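You operate a simulated robot arm through the tools that you are given. There is no shell and no other tool.

The job below is to be done with a simulated robot arm. You get a single attempt, and the scene is never put back.

## Task
Shut the lower cabinet door. Stack the tape roll labelled "72" from the steel table top on top of the tape roll that says "57". Put the clear cup that says "27" from the top of the steel bench on the top of the grey bench. Put one of the small tubs from the top of the steel bench in the steel bowl. Put the teal bar on the top of the steel table away on the top of the grey bench. Put the grey roll on the top of the steel table away on the steel table top. Put the teal pack on the top of the packing bench away on the steel table top. Put one of the bars from the top of the empty pallets on the hopper shelf. Any order will do. Set down upright: clear cup.

The check looks at the end state, three seconds after you hand in, the way a careful person would. Anything else that was tipped, shoved, dropped, spilled or broken makes it a failure.

## Robot
A 7-joint arm with a two-finger parallel gripper on a trunk, on a base that moves. Base frame: it is fixed to the floor where the robot stands at the start and does not move with it; the origin is under the middle of the robot, x ahead of it, y to its left, z up. Lengths are in cm, angles in rad, forces in N, time in s.
It reaches about 152.4 cm from its shoulder. Its first joint turns from -2.601 to 2.601 rad. Places, roughly: bar [-775, 925, 50]; clear cup [100, 600, 75]; grey roll [-75, 900, 75]; hopper shelf (25x33 cm) [-754, 532, 42]; lower cabinet door [90, 20, 50]; small tub [175, 675, 100]; steel bowl (15x16x6 cm) [150, 630, 90]; steel table top [-120, 210, 70]; tape roll [-125, 300, 75]; teal bar [-50, 825, 75]; teal pack [175, 950, 100]; top of the grey bench [130, 430, 80]. Payload 3.5 kg.
The tool frame sits at the grasp point between the pads (the TCP): z along the fingers, y along the line on which they close. The tips reach 2.3 cm beyond it. The gripper opens to 9.4 cm. The fingers are 3.8 cm wide and 1 cm thick; the gripper's body (5.4 by 9.6 cm) begins 3.9 cm behind the TCP.
Orientation is that of the tool frame in the base frame, as [roll, pitch, yaw] about the fixed x, y, z axes, in that order (R = Rz(yaw) Ry(pitch) Rx(roll)). With the fingers straight down and closing along the base's y, the tool's x points along the base's -x, its y along +y and its z along -z.

## Interface
- The arm moves only by the tool apply_moves. Its argument "targets" is a list that holds one entry, the list of rows, each a list of 7 numbers: the shift along the tool's x, y, z in cm, then the turn, a rotation vector about the tool's x, y, z in degrees, then the finger opening in cm, from 0 to 9.4. In form: [[[tx, ty, tz, rx, ry, rz, gripper], ...]]. A call has 1 to 20 rows; each row is the pose to reach, as a shift and turn from the pose commanded when the call began, along the tool's axes at that moment. A row lasts 0.2 s, in which the tool goes at most 5 cm and 0.15 rad; a call with a longer step from one row to the next is refused whole, and so is a gripper value outside its range. A pose out of reach is approached as far as the arm can. The call stops where the force on the tool passes 40 N (or 10 N more than at its start, if that is more) or the arm is blocked; 0.2 s more then pass. The fingers move at their own pace (about 15.3 cm/s each) and stop on an object; they squeeze with about 45 N. The grip force told is the motor's: it shows also when the fingers shut on nothing. Time passes only in rows, and 0.2 s behind the last, so rows that repeat a pose let the fingers close. It gives the time, the measured TCP pose, the force on the tool (base axes), the opening and the grip force at its end, in the units of the frame above (readings bear some noise), with the torque about the TCP (base axes, N m) and any sound that the robot's microphone picked up.
- Cameras (640 x 400 px; columns grow to the right, rows downward): "scene" is now at [-27.12, 25.01, 125.67]; the picture's right is [0.71, -0.71, 0.00], its down [-0.49, -0.49, -0.72] and it looks along [0.51, 0.51, -0.69] (base axes); focal length 214 px, centre (320, 200). "wrist" rides on the gripper at [8.6, 1.6, -7.4] in the tool frame; the picture's right is [-0.18, 0.98, 0.00], its down [-0.58, -0.11, -0.81] and it looks along [-0.79, -0.15, 0.59] (tool axes); focal length 243 px, centre (320, 200). There is no depth. A picture from a camera that has moved, and an enlarged one, comes with that camera's place and axes in the base frame and with its lens.
- snapshot(camera): a new picture of that camera. No time passes.
- base_move(legs): drives the robot by 1 to 6 legs, each [ahead, left, turn to the left] in cm, cm and rad, along the robot's own axes; the way and the turn of a leg run together, so that a leg with both is an arc; at most 150 cm and 3.142 rad a leg. The arm and the cameras ride along, it lands a little off, and it stops where it bumps. It gives what a move gives.
- aim_head(pan, tilt): turns the head with the scene camera to pan (to the left, within 2.496 rad either way) and tilt (down, from -0.506 to 1.204), counted from straight ahead of the robot. It gives what a move gives.
- zoom(camera, box): a new picture of the part [left, top, right, bottom] of that camera's present view, enlarged. No time passes.
- hand_in(): hands the job in; it is judged then, once.

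Nothing tells you exact positions but the pictures and the camera data. Unless the task says otherwise, let go and move clear before handing in.

The tools are called as a command line: name --argument value ..., lists and objects as JSON in quotes. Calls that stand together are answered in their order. apply_moves: Moves the arm, as the interface text tells. Its arguments: {"type":"object","properties":{"targets":{"type":"array","items":{"type":"array","items":{"type":"array","items":{"type":"number"}}}}},"required":["targets"]} The other tools are called the same way: base_move (legs) drives the base; aim_head (pan, tilt) turns the head that bears the scene camera; snapshot (camera) takes a picture; zoom (camera, box) takes an enlarged picture of a part of a camera's view; hand_in () hands the job in.

At the start:

```text
time_s: 0.0
tcp_pos: [64.72, -25.69, 62.78]
ee_rot: [-3.141, 0.001, -3.141]
contact_force: [-0.1, 0.1, 0.3]
moment: [0.0, 0.0, -0.01]
width: 9.4
gripper_force: 0.1
robot x, y, heading: [0.03, -0.11, -0.005]
head pan, tilt (commanded): [0.782, 0.766]
```

scene: 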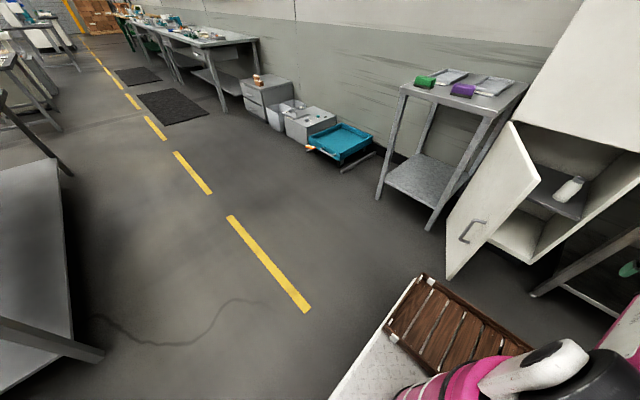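
wrist: 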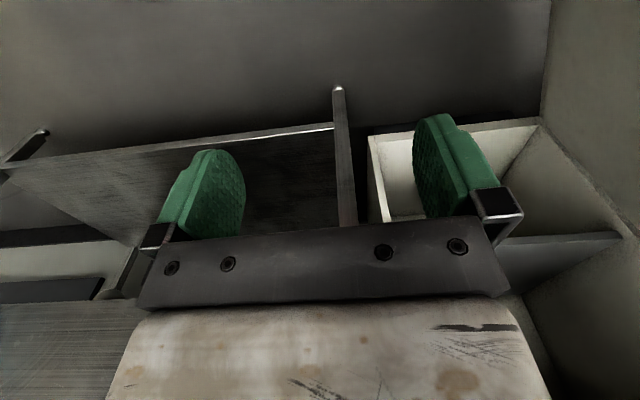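

I see the open cabinet door ahead-left of the robot, with a wall along +x and benches further along +y. I'll look around first with the head before moving anything.

aim_head --pan 0.0 --tilt 0.6

snapshot --camera "scene"

aim_head --pan 1.57 --tilt 0.4

snapshot --camera "scene"

aim_head --pan 2.4 --tilt 0.4

snapshot --camera "scene"

aim_head --pan -1.2 --tilt 0.6

snapshot --camera "scene"

```text
time_s: 1.1
tcp_pos: [64.74, -25.62, 62.72]
ee_rot: [3.141, -0.001, -3.141]
contact_force: [0.1, 0.4, 0.5]
moment: [-0.03, -0.01, 0.0]
width: 9.4
gripper_force: 0.0
robot x, y, heading: [0.13, 0.2, 0.005]
head pan, tilt (commanded): [0.0, 0.6]
```

```text
taken
camera scene: at [-24.11, 19.21, 127.08], right [0.0, -1.0, 0.0], down [-0.57, 0.0, -0.82], along [0.82, 0.0, -0.57], focal length 214 px, centre (320, 200)
```

scene: 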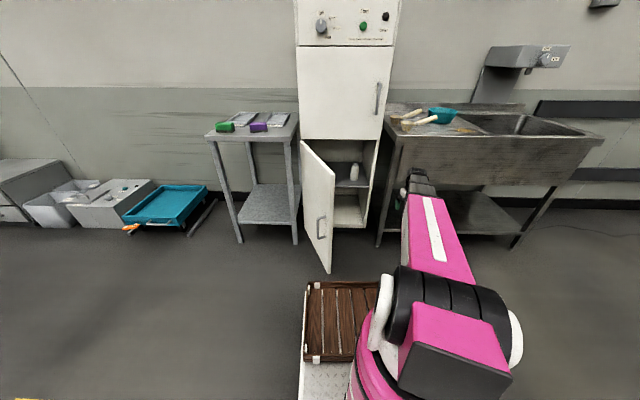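

```text
time_s: 2.8
tcp_pos: [64.75, -25.69, 62.66]
ee_rot: [-3.141, 0.0, -3.14]
contact_force: [-0.2, -0.6, 0.3]
moment: [-0.02, -0.04, 0.0]
width: 9.39
gripper_force: 0.1
robot x, y, heading: [-0.08, 0.39, -0.004]
head pan, tilt (commanded): [1.571, 0.4]
```

```text
taken
camera scene: at [-32.95, 28.47, 128.9], right [1.0, 0.0, 0.0], down [0.0, -0.39, -0.92], along [0.0, 0.92, -0.39], focal length 214 px, centre (320, 200)
```

scene: 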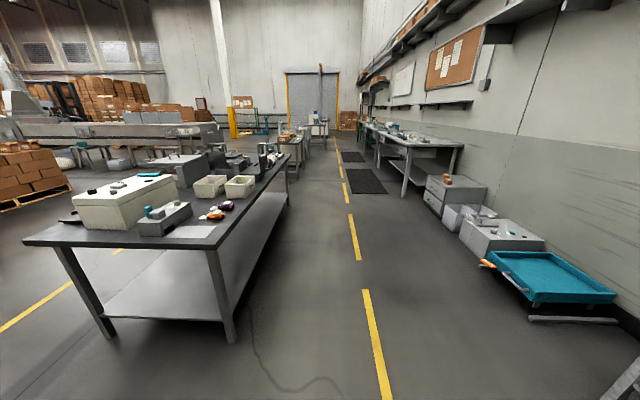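

```text
time_s: 3.9
tcp_pos: [64.75, -25.59, 62.77]
ee_rot: [-3.141, -0.001, 3.141]
contact_force: [-0.7, 0.1, 0.5]
moment: [0.02, 0.03, 0.02]
width: 9.39
gripper_force: 0.1
robot x, y, heading: [0.11, -0.27, -0.002]
head pan, tilt (commanded): [2.4, 0.4]
```

```text
taken
camera scene: at [-39.78, 25.47, 128.9], right [0.68, 0.74, 0.0], down [0.29, -0.26, -0.92], along [-0.68, 0.62, -0.39], focal length 214 px, centre (320, 200)
```

scene: 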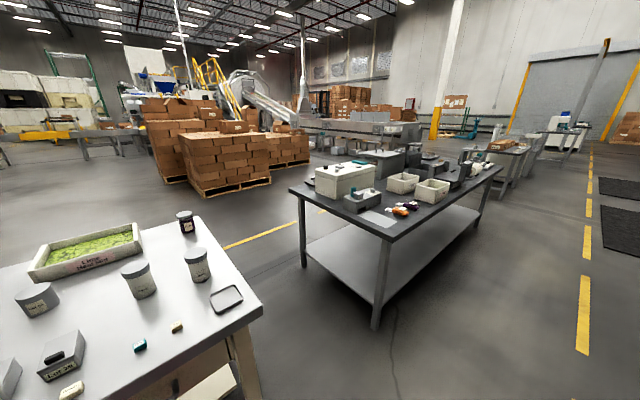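

```text
time_s: 6.9
tcp_pos: [64.79, -25.77, 62.72]
ee_rot: [-3.141, 0.0, -3.141]
contact_force: [0.0, 0.0, -0.5]
moment: [-0.03, 0.01, 0.02]
width: 9.4
gripper_force: 0.1
robot x, y, heading: [0.19, -0.04, 0.004]
head pan, tilt (commanded): [-1.201, 0.6]
```

```text
taken
camera scene: at [-29.75, 10.97, 127.08], right [-0.93, -0.36, 0.0], down [-0.2, 0.53, -0.83], along [0.3, -0.77, -0.56], focal length 214 px, centre (320, 200)
```

scene: 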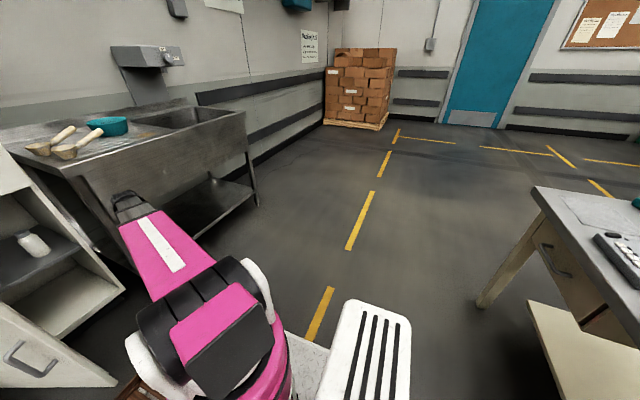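

The cabinet's lower door stands open roughly 60°, hinged on its left (+y) side, with its outer face toward me. I'll look closer to fix its edges before pushing it shut.

aim_head --pan 0.1 --tilt 0.6

zoom --camera "scene" --box '[200, 60, 440, 300]'

snapshot --camera "wrist"

aim_head --pan 0.1 --tilt 1.15

snapshot --camera "scene"

```text
time_s: 8.4
tcp_pos: [64.83, -25.78, 62.7]
ee_rot: [3.141, 0.0, 3.141]
contact_force: [0.2, 0.4, -0.7]
moment: [-0.01, -0.02, 0.0]
width: 9.42
gripper_force: 0.0
robot x, y, heading: [-0.28, 0.47, -0.003]
head pan, tilt (commanded): [0.099, 0.6]
```

```text
1.67 times, centred on (320, 180) of scene
camera zoom: at [-24.16, 20.08, 127.08], right [0.1, -1.0, 0.0], down [-0.56, -0.06, -0.83], along [0.82, 0.08, -0.56], focal length 358 px, centre (320, 233)
```

zoom: 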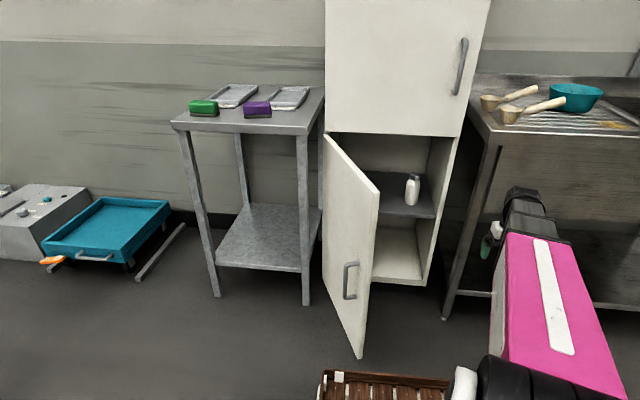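

```text
taken
camera wrist: at [56.14, -24.17, 70.16], right [0.18, 0.98, 0.0], down [0.58, -0.11, 0.81], along [0.79, -0.15, -0.59], focal length 243 px, centre (320, 200)
```

wrist: 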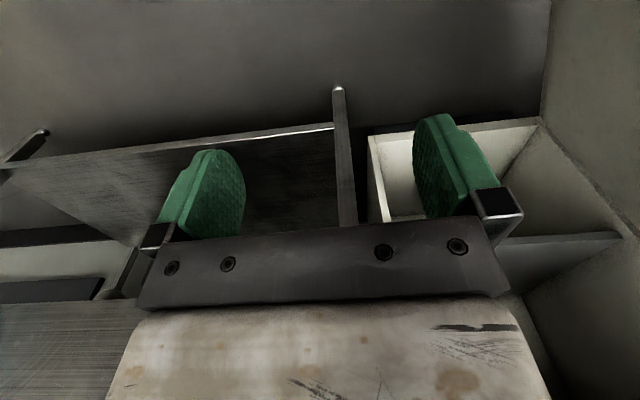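

```text
time_s: 9.4
tcp_pos: [64.84, -25.71, 62.68]
ee_rot: [-3.141, -0.002, -3.141]
contact_force: [0.2, 1.1, 0.1]
moment: [0.03, 0.01, 0.02]
width: 9.4
gripper_force: 0.0
robot x, y, heading: [0.26, -0.06, -0.003]
head pan, tilt (commanded): [0.099, 1.15]
```

```text
taken
camera scene: at [-27.02, 19.8, 122.91], right [0.1, -1.0, 0.0], down [-0.91, -0.09, -0.41], along [0.41, 0.04, -0.91], focal length 214 px, centre (320, 200)
```

scene: 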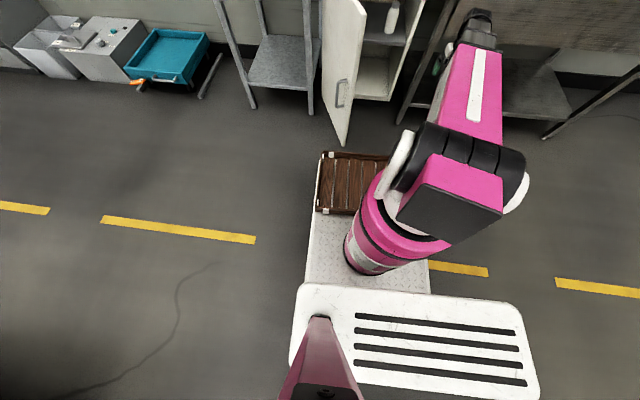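

The door's free edge is near (55, 13) and its hinge near (95, 30), spanning about z 17–87. I'll raise the closed gripper, go over to the door's outer side, then push from there.

apply_moves --targets '[[[3.5, 0, -3.5, 0, 0, 0, 0], [7, 0, -7, 0, 0, 0, 0], [10.5, 0, -10.5, 0, 0, 0, 0], [14, 0, -14, 0, 0, 0, 0], [15, 0, -18.5, 0, 0, 0, 0], [15, 0, -23, 0, 0, 0, 0], [15, 0, -28, 0, 0, 0, 0], [15, 0, -33, 0, 0, 0, 0], [15, 0, -37, 0, 0, 0, 0], [15, 5, -37, 0, 0, 0, 0], [15, 10, -37, 0, 0, 0, 0], [15, 15, -37, 0, 0, 0, 0], [15, 20, -37, 0, 0, 0, 0], [15, 25, -37, 0, 0, 0, 0], [15, 30, -37, 0, 0, 0, 0], [15, 35, -37, 0, 0, 0, 0], [15, 40, -37, 0, 0, 0, 0], [15, 45, -37, 0, 0, 0, 0], [15, 50, -37, 0, 0, 0, 0], [15, 55, -37, 0, 0, 0, 0]]]'

aim_head --pan 0.2 --tilt 0.7

snapshot --camera "scene"

snapshot --camera "wrist"

```text
time_s: 11.4
tcp_pos: [49.95, -25.89, 98.82]
ee_rot: [-3.134, 0.018, -3.138]
contact_force: [7.1, -3.2, -15.3]
moment: [-0.12, -0.76, 0.07]
width: 0.02
gripper_force: 42.3
robot x, y, heading: [0.06, 0.28, 0.002]
head pan, tilt (commanded): [0.099, 1.15]
stopped in row 9: the force on the tool passed its limit at 85 N (the readings are from after the stop); the commanded pose is now the measured one
```

```text
time_s: 12.3
tcp_pos: [49.94, -25.83, 98.77]
ee_rot: [-3.137, 0.017, -3.141]
contact_force: [11.4, -5.0, -29.2]
moment: [-0.34, -1.73, 0.13]
width: 0.01
gripper_force: 42.0
robot x, y, heading: [0.03, -0.02, 0.002]
head pan, tilt (commanded): [0.201, 0.7]
```

```text
taken
camera scene: at [-24.63, 20.9, 126.21], right [0.2, -0.98, 0.0], down [-0.63, -0.13, -0.76], along [0.75, 0.15, -0.64], focal length 214 px, centre (320, 200)
```

scene: 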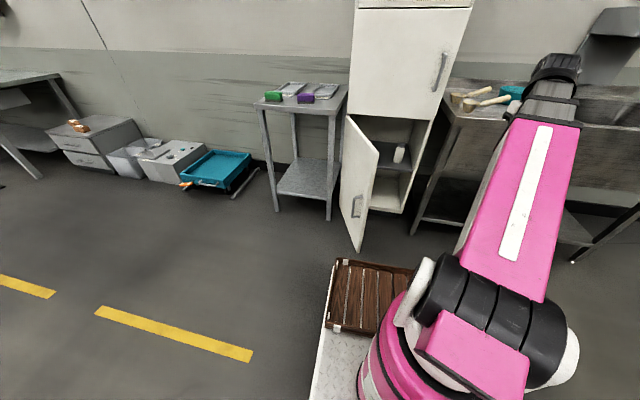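

```text
taken
camera wrist: at [41.24, -24.29, 106.04], right [0.18, 0.98, 0.0], down [0.57, -0.1, 0.82], along [0.8, -0.15, -0.58], focal length 243 px, centre (320, 200)
```

wrist: 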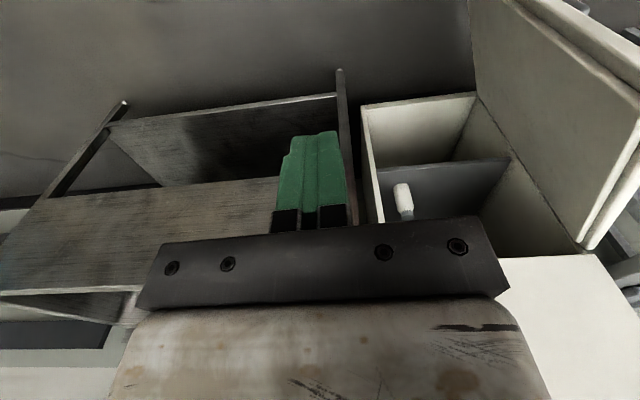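

The arm stopped with a sustained force while rising near z≈99, so something is touching it. I'll zoom in to see what it is before moving further.

zoom --camera "scene" --box '[420, 20, 640, 240]'

aim_head --pan -0.4 --tilt 0.3

snapshot --camera "scene"

```text
1.82 times, centred on (530, 130) of scene
camera zoom: at [-24.63, 20.9, 126.21], right [0.2, -0.98, 0.0], down [-0.63, -0.13, -0.76], along [0.75, 0.15, -0.64], focal length 390 px, centre (-62, 327)
```

zoom: 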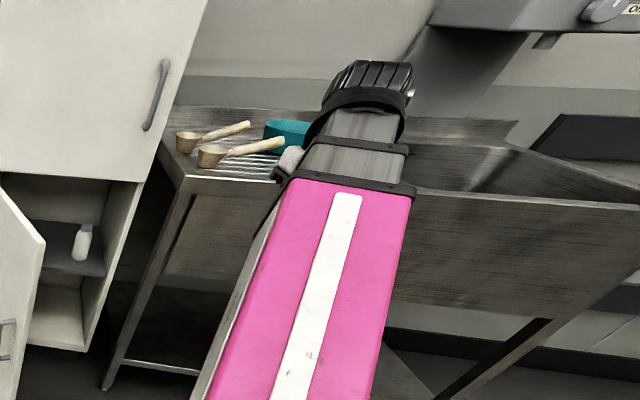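

```text
time_s: 13.3
tcp_pos: [50.03, -25.87, 98.72]
ee_rot: [-3.135, 0.017, -3.141]
contact_force: [11.4, -5.4, -30.3]
moment: [-0.35, -1.97, 0.22]
width: 0.0
gripper_force: 42.5
robot x, y, heading: [0.21, 0.06, -0.004]
head pan, tilt (commanded): [-0.4, 0.3]
```

```text
taken
camera scene: at [-24.35, 15.58, 129.82], right [-0.39, -0.92, 0.0], down [-0.27, 0.12, -0.96], along [0.88, -0.37, -0.3], focal length 214 px, centre (320, 200)
```

scene: 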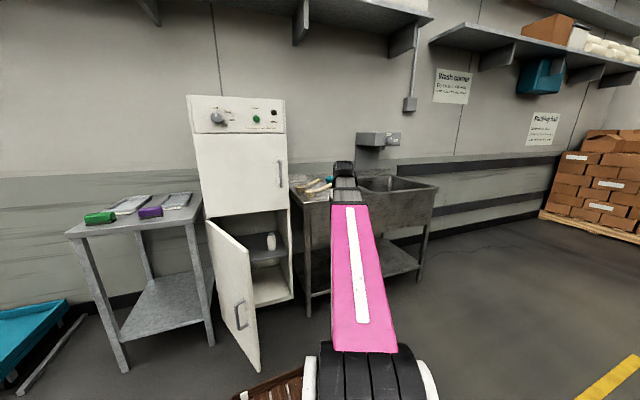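

The wrist camera bracket was pressing on the arm's own forearm, so nothing in the room was touched. I'll drop a little, tilt the fingers forward to open that angle, then swing left past the door's free edge.

apply_moves --targets '[[[0, 0, 3, 0, 0, 0, 0], [0.5, 0, 6, 0, -7.5, 0, 0], [1, 0, 9, 0, -15, 0, 0], [2, 0, 12, 0, -22.5, 0, 0], [3, 0, 14, 0, -30, 0, 0], [4, 0, 16, 0, -37.5, 0, 0], [5, 0, 18, 0, -45, 0, 0], [5, 5, 18, 0, -45, 0, 0], [5, 10, 18, 0, -45, 0, 0], [5, 15, 18, 0, -45, 0, 0], [5, 20, 18, 0, -45, 0, 0], [5, 25, 18, 0, -45, 0, 0], [5, 30, 18, 0, -45, 0, 0], [5, 35, 18, 0, -45, 0, 0], [5, 40, 18, 0, -45, 0, 0], [5, 45, 18, 0, -45, 0, 0], [5, 50, 18, 0, -45, 0, 0], [5, 55, 18, 0, -45, 0, 0], [5, 60, 18, 0, -45, 0, 0]]]'

aim_head --pan 0.2 --tilt 0.7

snapshot --camera "scene"

snapshot --camera "wrist"

```text
time_s: 17.3
tcp_pos: [47.4, 36.27, 80.28]
ee_rot: [-3.133, 0.799, -3.135]
contact_force: [-1.1, 0.3, -0.3]
moment: [0.01, -0.01, 0.01]
width: 0.01
gripper_force: 42.1
out of reach, approached as far as the arm can: row 5, 6, 7, 8, 9, 10, 11, 12, 13, 14, 15, 16, 17, 18, 19
robot x, y, heading: [-0.1, -0.22, -0.002]
head pan, tilt (commanded): [-0.4, 0.3]
```

```text
time_s: 18.3
tcp_pos: [47.4, 36.29, 80.2]
ee_rot: [-3.13, 0.8, -3.135]
contact_force: [-0.6, -0.8, -0.5]
moment: [0.0, -0.02, 0.04]
width: 0.0
gripper_force: 42.3
robot x, y, heading: [-0.01, -0.06, 0.001]
head pan, tilt (commanded): [0.201, 0.7]
```

```text
taken
camera scene: at [-24.63, 20.91, 126.22], right [0.2, -0.98, 0.0], down [-0.63, -0.13, -0.77], along [0.75, 0.15, -0.64], focal length 214 px, centre (320, 200)
```

scene: 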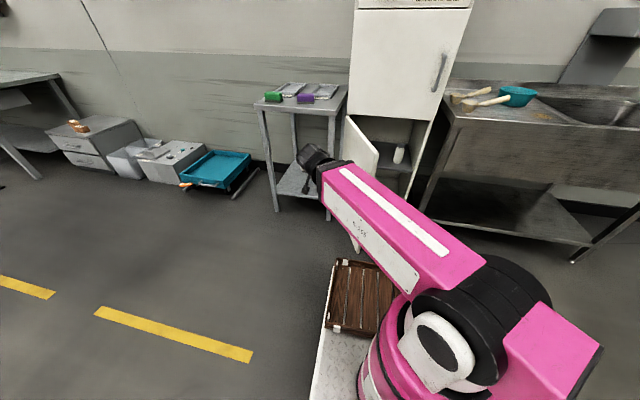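

```text
taken
camera wrist: at [36.06, 37.78, 79.16], right [0.13, 0.98, 0.13], down [-0.17, -0.1, 0.98], along [0.98, -0.15, 0.16], focal length 243 px, centre (320, 200)
```

wrist: 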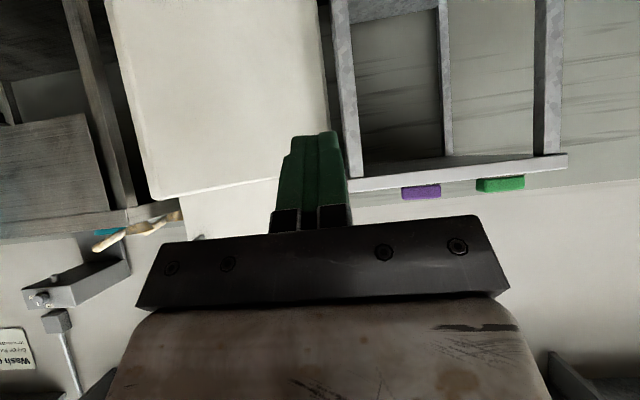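

The gripper is now on the door's outer side, tilted 45° forward at about (47, 36, 80). I'll lower to z≈68, above the handle, and approach the door face near its free edge.

apply_moves --targets '[[[0.41, 0, 4.24, 0, 0, 0, 0], [0.83, 0, 8.48, 0, 0, 0, 0], [1.24, 0, 12.7, 0, 0, 0, 0], [1.65, 0, 16.95, 0, 0, 0, 0], [-0.58, -3.33, 19.24, 0, 0, 0, 0], [-2.81, -6.67, 21.54, 0, 0, 0, 0]]]'

snapshot --camera "scene"

snapshot --camera "wrist"

```text
time_s: 19.7
tcp_pos: [65.04, 29.32, 67.4]
ee_rot: [-3.135, 0.801, -3.134]
contact_force: [-0.4, 0.8, -0.4]
moment: [0.0, 0.02, -0.01]
width: 0.0
gripper_force: 42.2
robot x, y, heading: [0.11, -0.32, 0.001]
head pan, tilt (commanded): [0.201, 0.7]
```

```text
taken
camera scene: at [-24.64, 20.9, 126.21], right [0.2, -0.98, 0.0], down [-0.63, -0.13, -0.76], along [0.75, 0.15, -0.64], focal length 214 px, centre (320, 200)
```

scene: 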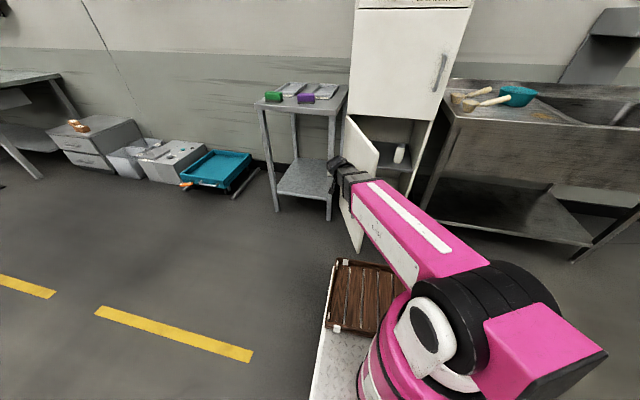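

```text
taken
camera wrist: at [53.66, 30.87, 66.34], right [0.13, 0.98, 0.13], down [-0.17, -0.1, 0.98], along [0.98, -0.14, 0.16], focal length 243 px, centre (320, 200)
```

wrist: 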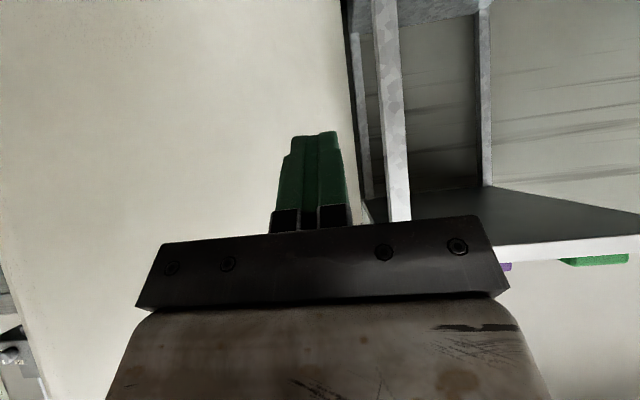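

The gripper is at (65, 29, 67) beside the door face with nothing touching. Now I push the door along its arc toward closed.

apply_moves --targets '[[[-1.04, -4.3, 1.08, 0, 0, 0, 0], [-2.09, -8.3, 2.15, 0, 0, 0, 0], [-2.92, -12.3, 3.02, 0, 0, 0, 0], [-3.83, -15.3, 3.95, 0, 0, 0, 0], [-4.87, -17.8, 5.03, 0, 0, 0, 0], [-6.12, -20.3, 6.32, 0, 0, 0, 0], [-7.45, -22.3, 7.68, 0, 0, 0, 0], [-9.05, -24.3, 9.33, 0, 0, 0, 0], [-10.79, -26, 11.13, 0, 0, 0, 0], [-12.53, -27.4, 12.92, 0, 0, 0, 0], [-14.62, -28.6, 15.08, 0, 0, 0, 0], [-16.7, -29.6, 17.23, 0, 0, 0, 0]]]'

snapshot --camera "scene"

snapshot --camera "wrist"

```text
time_s: 22.3
tcp_pos: [89.11, -0.23, 67.53]
ee_rot: [-3.133, 0.803, -3.134]
contact_force: [-0.2, 0.9, -0.1]
moment: [-0.01, -0.01, -0.02]
width: 0.03
gripper_force: 41.9
robot x, y, heading: [0.26, 0.38, -0.001]
head pan, tilt (commanded): [0.201, 0.7]
```

```text
taken
camera scene: at [-24.63, 20.9, 126.21], right [0.2, -0.98, 0.0], down [-0.63, -0.13, -0.76], along [0.75, 0.15, -0.64], focal length 214 px, centre (320, 200)
```

scene: 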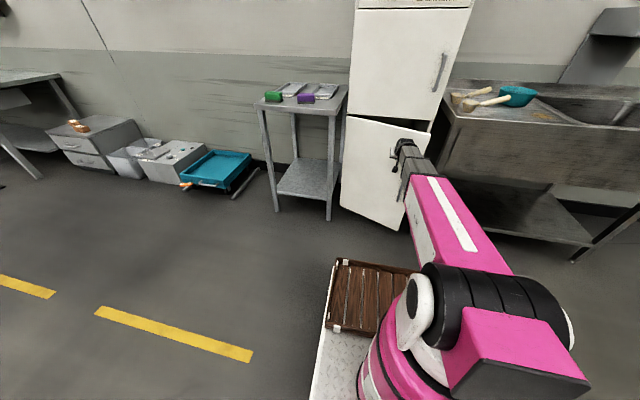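

```text
taken
camera wrist: at [77.74, 1.3, 66.57], right [0.13, 0.98, 0.13], down [-0.17, -0.1, 0.98], along [0.98, -0.15, 0.16], focal length 243 px, centre (320, 200)
```

wrist: 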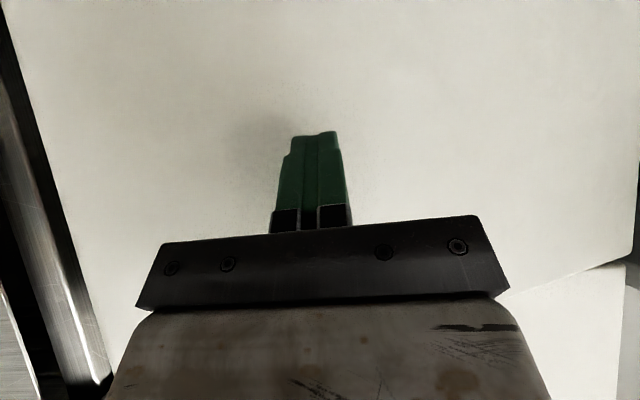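

The door follows the gripper with almost no resistance and is mostly shut. I'll keep pushing straight in until it meets its stop.

apply_moves --targets '[[[-1.4, -0.4, 1.44, 0, 0, 0, 0], [-2.8, -0.8, 2.87, 0, 0, 0, 0], [-4.2, -1.1, 4.3, 0, 0, 0, 0], [-5.2, -1.4, 5.4, 0, 0, 0, 0], [-6.0, -1.4, 6.1, 0, 0, 0, 0], [-6.7, -1.4, 6.9, 0, 0, 0, 0], [-7.4, -1.4, 7.6, 0, 0, 0, 0], [-8.1, -1.4, 8.3, 0, 0, 0, 0]]]'

snapshot --camera "scene"

snapshot --camera "wrist"

```text
time_s: 24.1
tcp_pos: [100.66, -1.5, 67.68]
ee_rot: [-3.135, 0.802, -3.134]
contact_force: [-0.2, -0.4, -0.6]
moment: [0.0, -0.01, -0.02]
width: 0.0
gripper_force: 42.7
robot x, y, heading: [-0.3, 0.05, 0.001]
head pan, tilt (commanded): [0.201, 0.7]
```

```text
taken
camera scene: at [-24.63, 20.91, 126.21], right [0.2, -0.98, 0.0], down [-0.63, -0.13, -0.76], along [0.75, 0.15, -0.64], focal length 214 px, centre (320, 200)
```

scene: 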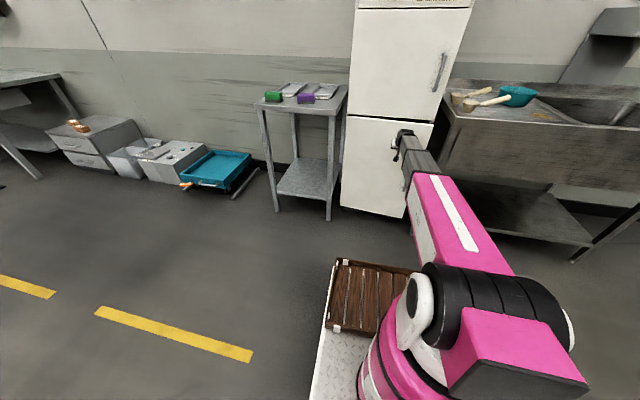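

```text
taken
camera wrist: at [89.27, 0.06, 66.6], right [0.13, 0.98, 0.13], down [-0.18, -0.1, 0.98], along [0.98, -0.15, 0.16], focal length 243 px, centre (320, 200)
```

wrist: 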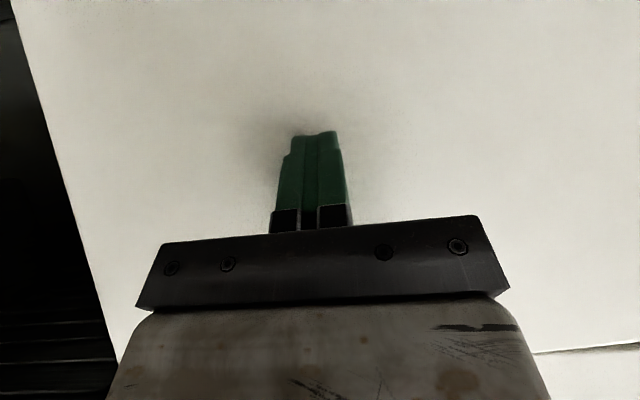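

The door is nearly flush, but I've felt no stop yet. I'll press on in smaller steps until the force rises.

apply_moves --targets '[[[-0.5, 0, 0.5, 0, 0, 0, 0], [-1.0, 0, 1.03, 0, 0, 0, 0], [-1.5, 0, 1.55, 0, 0, 0, 0], [-2.0, 0, 2.06, 0, 0, 0, 0], [-2.5, 0, 2.58, 0, 0, 0, 0], [-3.0, 0, 3.1, 0, 0, 0, 0], [-3.5, 0, 3.6, 0, 0, 0, 0], [-4.0, 0, 4.12, 0, 0, 0, 0]]]'

zoom --camera "scene" --box '[300, 80, 500, 240]'

snapshot --camera "wrist"

```text
time_s: 25.3
tcp_pos: [103.38, -1.5, 67.65]
ee_rot: [-3.135, 0.794, -3.136]
contact_force: [-6.2, 0.5, 1.8]
moment: [-0.01, -0.05, 0.01]
width: 0.0
gripper_force: 42.8
robot x, y, heading: [-0.26, 0.12, -0.004]
head pan, tilt (commanded): [0.201, 0.7]
stopped in row 6: the force on the tool passed its limit at 50 N (the readings are from after the stop); the commanded pose is now the measured one
```

```text
2.50 times, centred on (400, 160) of scene
camera zoom: at [-24.71, 20.91, 126.21], right [0.2, -0.98, 0.0], down [-0.63, -0.13, -0.77], along [0.75, 0.15, -0.64], focal length 536 px, centre (120, 300)
```

zoom: 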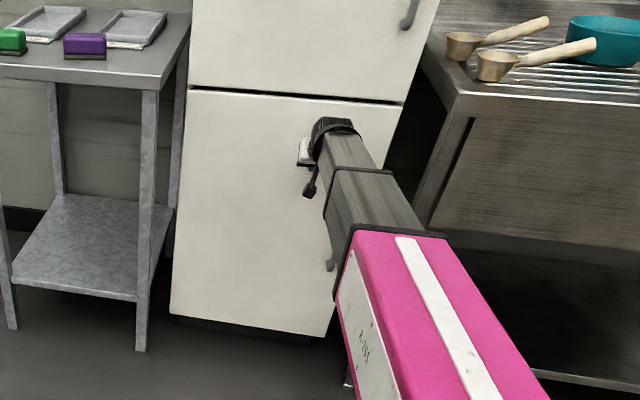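

```text
taken
camera wrist: at [92.1, 0.01, 66.68], right [0.13, 0.98, 0.13], down [-0.17, -0.1, 0.98], along [0.98, -0.15, 0.15], focal length 243 px, centre (320, 200)
```

wrist: 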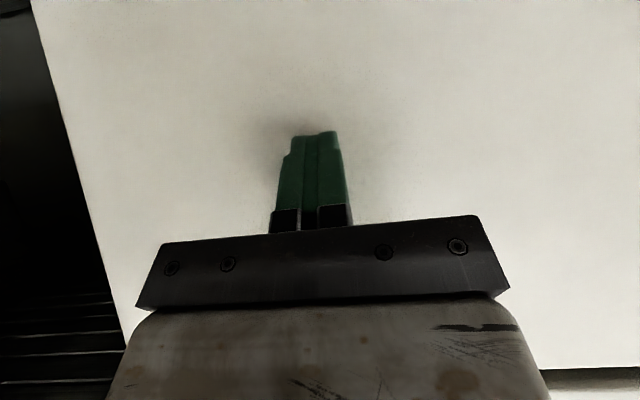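

The door has met its stop and sits flush with the cabinet front, so it is shut. I'll back the arm off to a compact carrying pose and inspect the steel table side next.

apply_moves --targets '[[[3.4, 0, -3.5, 0, 0, 0, 0], [6.8, 0, -7.0, 0, 0, 0, 0], [10.2, 0, -10.5, 0, 0, 0, 0], [12.7, 0, -14.5, 0, 0, 0, 0], [12.0, 0, -19.4, 0, 0, 0, 0], [12.0, 0, -24.3, 0, 0, 0, 0], [12.0, 0, -29.2, 0, 0, 0, 0], [12.0, 0, -34.0, 0, 0, 0, 0], [12.0, 0, -38.0, 0, 0, 0, 0]]]'

snapshot --camera "scene"

aim_head --pan 1.9 --tilt 0.35

zoom --camera "scene" --box '[160, 80, 480, 280]'

snapshot --camera "scene"

```text
time_s: 27.3
tcp_pos: [67.82, -1.44, 85.64]
ee_rot: [-3.133, 0.792, -3.136]
contact_force: [-0.9, -0.3, 0.7]
moment: [0.01, -0.01, -0.04]
width: 0.0
gripper_force: 42.4
robot x, y, heading: [-0.19, 0.11, -0.003]
head pan, tilt (commanded): [0.201, 0.7]
```

```text
taken
camera scene: at [-24.68, 20.91, 126.21], right [0.2, -0.98, 0.0], down [-0.63, -0.13, -0.76], along [0.75, 0.15, -0.64], focal length 214 px, centre (320, 200)
```

scene: 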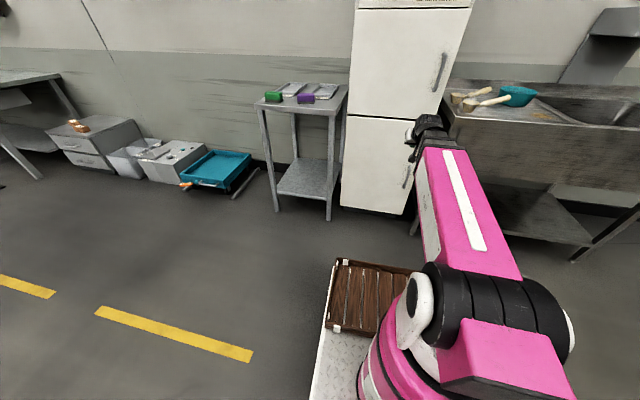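

```text
time_s: 29.0
tcp_pos: [67.93, -1.59, 85.56]
ee_rot: [-3.135, 0.795, -3.134]
contact_force: [1.2, 0.6, 0.5]
moment: [0.04, 0.02, -0.01]
width: 0.01
gripper_force: 42.5
robot x, y, heading: [0.0, -0.25, -0.001]
head pan, tilt (commanded): [1.901, 0.351]
```

```text
2.00 times, centred on (320, 180) of scene
camera zoom: at [-36.02, 28.02, 129.35], right [0.95, 0.32, 0.0], down [0.11, -0.33, -0.94], along [-0.3, 0.89, -0.34], focal length 429 px, centre (320, 240)
```

zoom: 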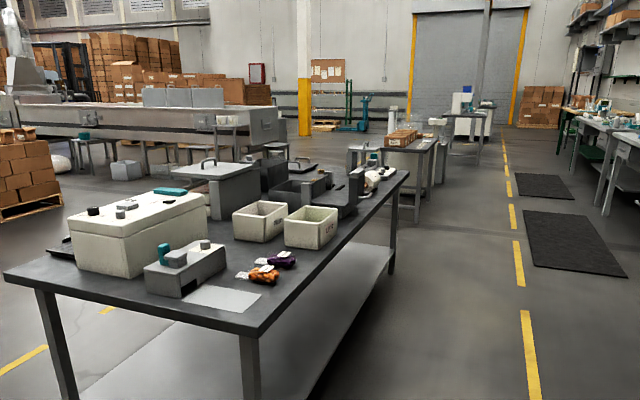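

```text
taken
camera scene: at [-36.02, 28.02, 129.35], right [0.95, 0.32, 0.0], down [0.11, -0.33, -0.94], along [-0.3, 0.89, -0.34], focal length 214 px, centre (320, 200)
```

scene: 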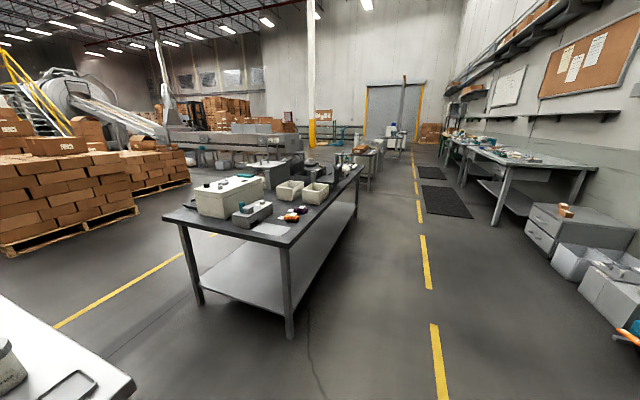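

The long dark steel table runs from about y=112 to 330 with its near edge around x=-75. I'll raise the arm to a travel pose, then drive down the aisle and turn to face that table.

apply_moves --targets '[[[-2, 0, -4.2, 0, 0, 0, 0], [-4, 0, -8.4, 0, 0, 0, 0], [-6, 0, -12.6, 0, 0, 0, 0], [-8, 0, -16.8, 0, 0, 0, 0], [-10.1, 0, -21.1, 0, 0, 0, 0]]]'

base_move --legs '[[-5, 130, 0], [0, 0, 3.1]]'

aim_head --pan 0.0 --tilt 0.5

snapshot --camera "scene"

```text
time_s: 30.2
tcp_pos: [60.07, -1.48, 107.71]
ee_rot: [-3.134, 0.794, -3.134]
contact_force: [0.1, -0.5, -0.5]
moment: [-0.01, -0.02, -0.02]
width: 0.0
gripper_force: 42.3
robot x, y, heading: [-0.34, 0.04, 0.002]
head pan, tilt (commanded): [1.901, 0.351]
```

```text
time_s: 44.0
tcp_pos: [-65.25, 135.03, 107.65]
ee_rot: [-3.135, 0.794, -0.036]
contact_force: [-1.1, 0.5, 0.1]
moment: [0.0, -0.02, -0.04]
width: 0.0
gripper_force: 41.9
robot x, y, heading: [-5.49, 130.56, 3.096]
head pan, tilt (commanded): [1.901, 0.351]
```

```text
time_s: 45.9
tcp_pos: [-65.2, 135.08, 107.64]
ee_rot: [-3.133, 0.796, -0.038]
contact_force: [-0.1, 0.0, -0.4]
moment: [0.01, 0.01, 0.02]
width: 0.0
gripper_force: 42.8
robot x, y, heading: [-5.15, 130.53, 3.096]
head pan, tilt (commanded): [0.0, 0.499]
```

```text
taken
camera scene: at [17.79, 110.98, 127.99], right [0.04, 1.0, 0.0], down [0.48, -0.02, -0.88], along [-0.88, 0.04, -0.48], focal length 214 px, centre (320, 200)
```

scene: 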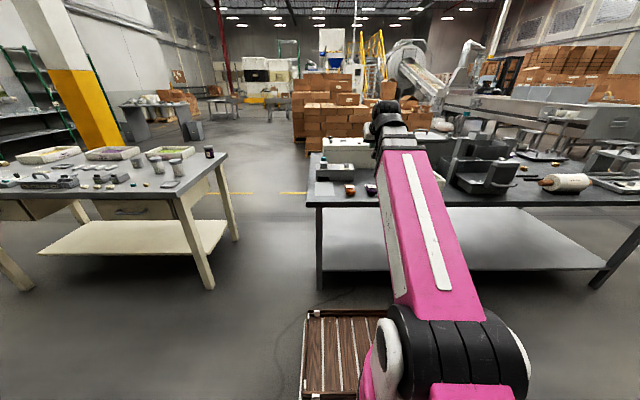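

The robot now faces the dark steel table, which holds black bins and tape dispensers further right. I'll slide along +y to face the tape roll area.

base_move --legs '[[0, -140, 0.04]]'

snapshot --camera "scene"

aim_head --pan 0.3 --tilt 0.7

snapshot --camera "scene"

aim_head --pan -0.4 --tilt 0.7

snapshot --camera "scene"

```text
time_s: 52.8
tcp_pos: [-61.71, 272.01, 107.53]
ee_rot: [-3.135, 0.794, -0.001]
contact_force: [0.3, -0.6, 0.0]
moment: [0.01, -0.02, 0.03]
width: 0.03
gripper_force: 42.1
robot x, y, heading: [-1.5, 269.85, 3.136]
head pan, tilt (commanded): [0.0, 0.499]
```

```text
taken
camera scene: at [22.16, 251.05, 127.99], right [0.01, 1.0, 0.0], down [0.48, 0.0, -0.88], along [-0.88, 0.01, -0.48], focal length 214 px, centre (320, 200)
```

scene: 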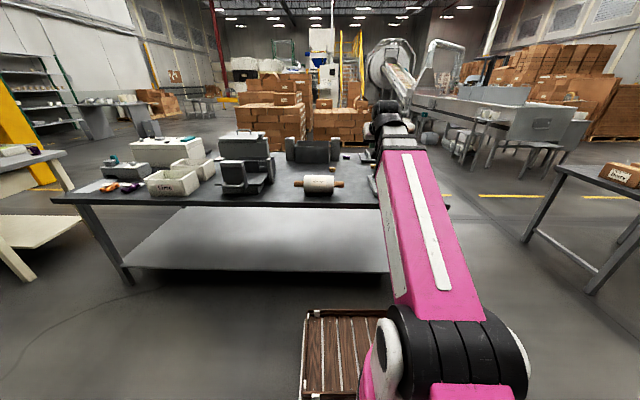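

```text
time_s: 53.6
tcp_pos: [-61.78, 271.83, 107.55]
ee_rot: [-3.135, 0.794, -0.002]
contact_force: [-0.1, -0.3, 0.8]
moment: [0.01, -0.01, 0.02]
width: 0.01
gripper_force: 42.5
robot x, y, heading: [-1.9, 270.05, 3.137]
head pan, tilt (commanded): [0.3, 0.7]
```

```text
taken
camera scene: at [23.13, 248.54, 126.22], right [-0.29, 0.96, 0.0], down [0.62, 0.19, -0.77], along [-0.73, -0.22, -0.64], focal length 214 px, centre (320, 200)
```

scene: 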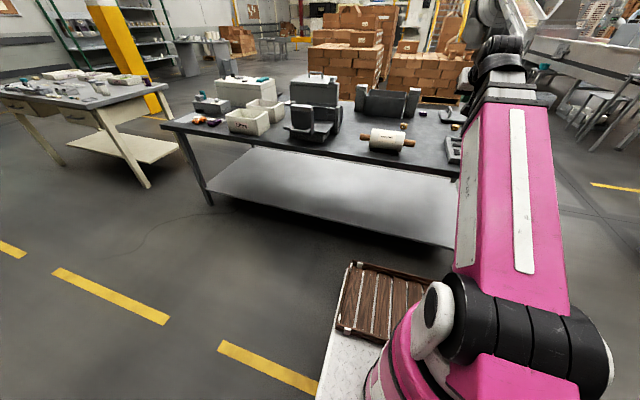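

```text
time_s: 54.7
tcp_pos: [-61.68, 271.89, 107.71]
ee_rot: [-3.134, 0.794, 0.001]
contact_force: [0.8, -0.2, -0.3]
moment: [0.0, -0.01, -0.01]
width: 0.02
gripper_force: 42.1
robot x, y, heading: [-1.52, 270.19, 3.135]
head pan, tilt (commanded): [-0.4, 0.7]
```

```text
taken
camera scene: at [23.46, 254.34, 126.21], right [0.39, 0.92, 0.0], down [0.59, -0.25, -0.76], along [-0.7, 0.3, -0.64], focal length 214 px, centre (320, 200)
```

scene: 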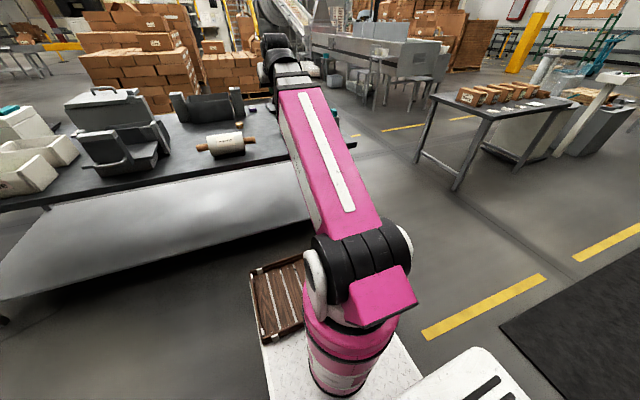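

The arm blocks the view of the table's right end, where the tape rolls should be. I'll slide further along so they come into view on my left.

base_move --legs '[[0, -50, 0]]'

aim_head --pan 0.1 --tilt 0.5

snapshot --camera "scene"

zoom --camera "scene" --box '[140, 80, 380, 230]'

```text
time_s: 57.7
tcp_pos: [-61.53, 322.19, 107.59]
ee_rot: [-3.134, 0.794, 0.005]
contact_force: [1.1, -0.6, -1.3]
moment: [-0.03, -0.04, 0.0]
width: 0.0
gripper_force: 42.2
robot x, y, heading: [-1.61, 320.64, 3.142]
head pan, tilt (commanded): [-0.4, 0.7]
```

```text
time_s: 58.6
tcp_pos: [-61.49, 322.22, 107.62]
ee_rot: [-3.136, 0.793, 0.005]
contact_force: [-0.2, -0.7, 0.2]
moment: [-0.02, -0.03, 0.04]
width: 0.0
gripper_force: 42.8
robot x, y, heading: [-1.51, 320.59, 3.14]
head pan, tilt (commanded): [0.099, 0.499]
```

```text
taken
camera scene: at [22.52, 300.79, 127.98], right [-0.1, 1.0, 0.0], down [0.48, 0.05, -0.88], along [-0.87, -0.08, -0.48], focal length 214 px, centre (320, 200)
```

scene: 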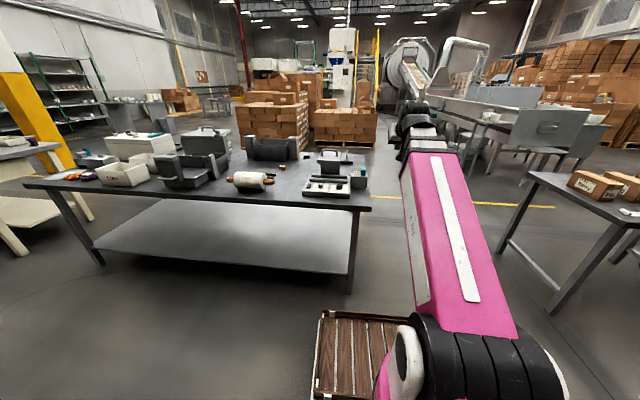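

```text
2.67 times, centred on (260, 155) of scene
camera zoom: at [22.52, 300.79, 127.98], right [-0.1, 1.0, 0.0], down [0.48, 0.05, -0.88], along [-0.87, -0.08, -0.48], focal length 572 px, centre (480, 320)
```

zoom: 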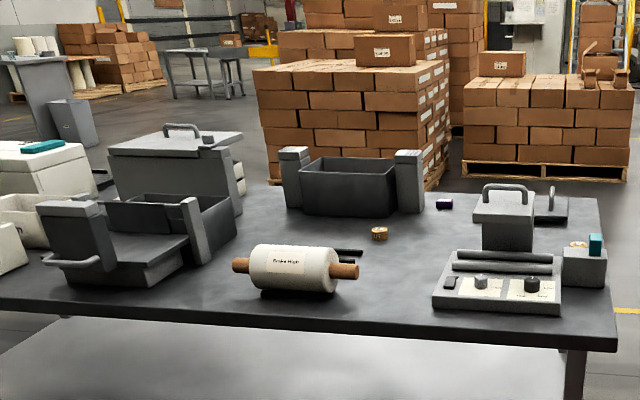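

I can see a small orange roll at about (-127, 258), another behind the grey box at about (-120, 313), and a dark purple one near (-160, 285). I'll zoom in to read labels.

zoom --camera "scene" --box '[260, 140, 320, 178]'

zoom --camera "scene" --box '[325, 150, 385, 188]'

snapshot --camera "wrist"

```text
10.53 times, centred on (290, 159) of scene
camera zoom: at [22.52, 300.79, 127.98], right [-0.1, 1.0, 0.0], down [0.48, 0.05, -0.88], along [-0.87, -0.08, -0.48], focal length 2258 px, centre (636, 632)
```

zoom: 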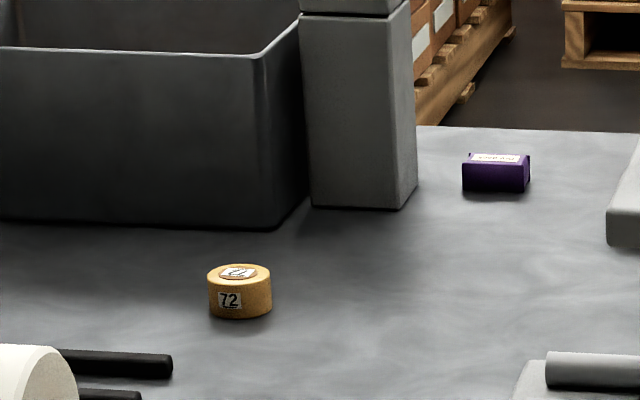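

```text
10.53 times, centred on (355, 169) of scene
camera zoom: at [22.52, 300.79, 127.98], right [-0.1, 1.0, 0.0], down [0.48, 0.05, -0.88], along [-0.87, -0.08, -0.48], focal length 2258 px, centre (-48, 526)
```

zoom: 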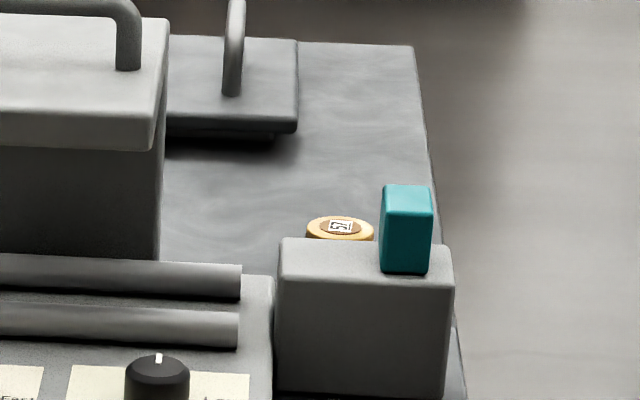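

```text
taken
camera wrist: at [-50.07, 320.49, 106.64], right [-0.13, -0.98, 0.13], down [0.17, 0.1, 0.98], along [-0.98, 0.15, 0.15], focal length 243 px, centre (320, 200)
```

wrist: 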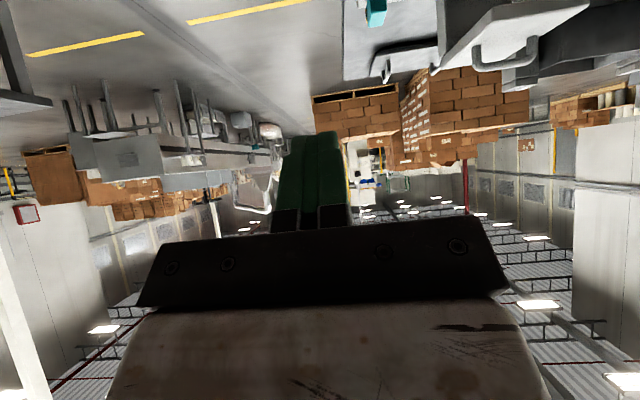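

The wrapped labels are clear: roll "72" is the tan roll near (-125, 259) and roll "57" is near (-119, 313), behind the grey box with a teal block. I'll move the base so both are in comfortable reach.

base_move --legs '[[15, 38, 0]]'

aim_head --pan 0.1 --tilt 0.55

snapshot --camera "scene"

aim_head --pan 0.1 --tilt 1.15

snapshot --camera "scene"

```text
time_s: 61.1
tcp_pos: [-76.6, 284.0, 107.57]
ee_rot: [-3.134, 0.795, 0.007]
contact_force: [-0.2, -0.5, 1.0]
moment: [0.02, 0.01, 0.02]
width: 0.01
gripper_force: 42.3
robot x, y, heading: [-16.57, 282.94, 3.139]
head pan, tilt (commanded): [0.099, 0.499]
```

```text
time_s: 61.8
tcp_pos: [-76.75, 283.99, 107.65]
ee_rot: [-3.135, 0.794, 0.007]
contact_force: [-0.1, -0.5, -0.2]
moment: [-0.01, -0.05, 0.03]
width: 0.0
gripper_force: 42.4
robot x, y, heading: [-16.42, 282.34, 3.143]
head pan, tilt (commanded): [0.099, 0.55]
```

```text
taken
camera scene: at [7.49, 262.69, 127.53], right [-0.1, 1.0, 0.0], down [0.52, 0.05, -0.85], along [-0.85, -0.08, -0.52], focal length 214 px, centre (320, 200)
```

scene: 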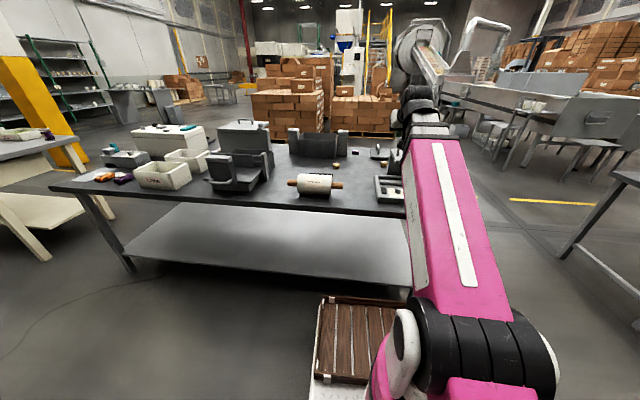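

```text
time_s: 62.8
tcp_pos: [-76.66, 283.93, 107.55]
ee_rot: [-3.135, 0.792, 0.005]
contact_force: [-0.4, 1.4, -0.2]
moment: [-0.02, -0.02, 0.05]
width: 0.0
gripper_force: 42.2
robot x, y, heading: [-16.35, 282.44, 3.142]
head pan, tilt (commanded): [0.099, 1.15]
```

```text
taken
camera scene: at [10.5, 262.99, 122.91], right [-0.1, 1.0, 0.0], down [0.91, 0.09, -0.41], along [-0.41, -0.04, -0.91], focal length 214 px, centre (320, 200)
```

scene: 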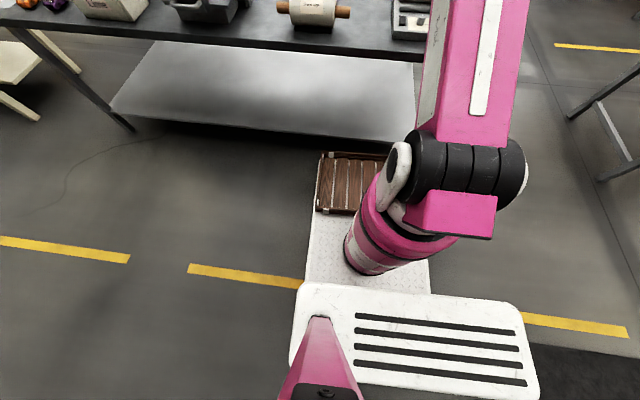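

The base is clear of the table's lower shelf. I'll extend the arm over the table toward roll 72, turning the fingers straight down with the gripper open, well above everything.

apply_moves --targets '[[[-1.9, 2.2, 3.3, 0, 4.1, 0, 9.4], [-3.9, 4.4, 6.7, 0, 8.3, 0, 9.4], [-5.8, 6.5, 10.1, 0, 12.4, 0, 9.4], [-7.8, 8.7, 13.4, 0, 16.5, 0, 9.4], [-9.7, 10.9, 16.8, 0, 20.7, 0, 9.4], [-11.7, 13.1, 20.1, 0, 24.8, 0, 9.4], [-13.6, 15.3, 23.5, 0, 29.0, 0, 9.4], [-15.6, 17.5, 26.8, 0, 33.1, 0, 9.4], [-17.5, 19.6, 30.2, 0, 37.2, 0, 9.4], [-19.5, 21.8, 33.5, 0, 41.4, 0, 9.4], [-21.4, 24, 36.9, 0, 45.5, 0, 9.4]]]'

snapshot --camera "wrist"

aim_head --pan 0.1 --tilt 0.5

snapshot --camera "scene"

```text
time_s: 65.2
tcp_pos: [-117.94, 260.03, 96.85]
ee_rot: [-3.137, -0.002, -0.001]
contact_force: [-0.1, -0.1, -0.2]
moment: [0.02, 0.04, 0.0]
width: 9.41
gripper_force: 0.1
robot x, y, heading: [-16.22, 282.07, 3.139]
head pan, tilt (commanded): [0.099, 1.15]
```

```text
taken
camera wrist: at [-109.21, 258.27, 104.19], right [-0.18, -0.98, -0.01], down [-0.58, 0.1, 0.81], along [-0.79, 0.15, -0.59], focal length 243 px, centre (320, 200)
```

wrist: 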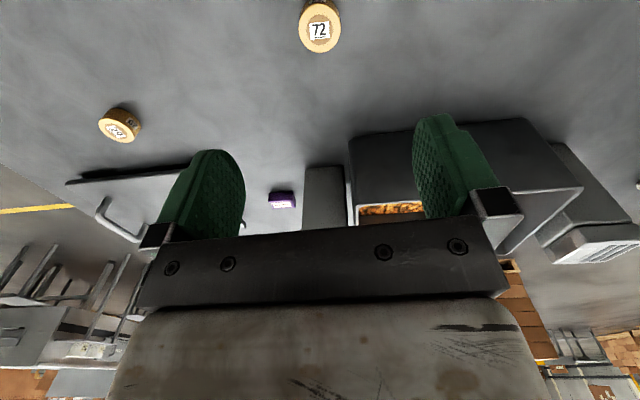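

```text
time_s: 66.2
tcp_pos: [-117.71, 259.92, 96.73]
ee_rot: [-3.137, 0.002, 0.001]
contact_force: [0.1, 0.4, 0.0]
moment: [-0.01, 0.03, 0.02]
width: 9.44
gripper_force: 0.1
robot x, y, heading: [-16.47, 282.61, 3.139]
head pan, tilt (commanded): [0.099, 0.499]
```

```text
taken
camera scene: at [7.38, 262.68, 127.98], right [-0.1, 1.0, 0.0], down [0.48, 0.05, -0.88], along [-0.87, -0.09, -0.48], focal length 214 px, centre (320, 200)
```

scene: 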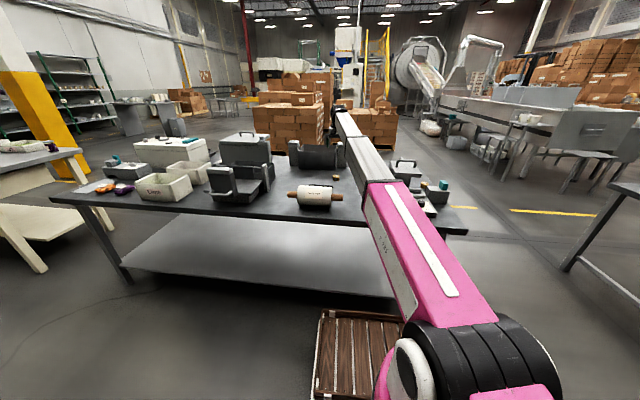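

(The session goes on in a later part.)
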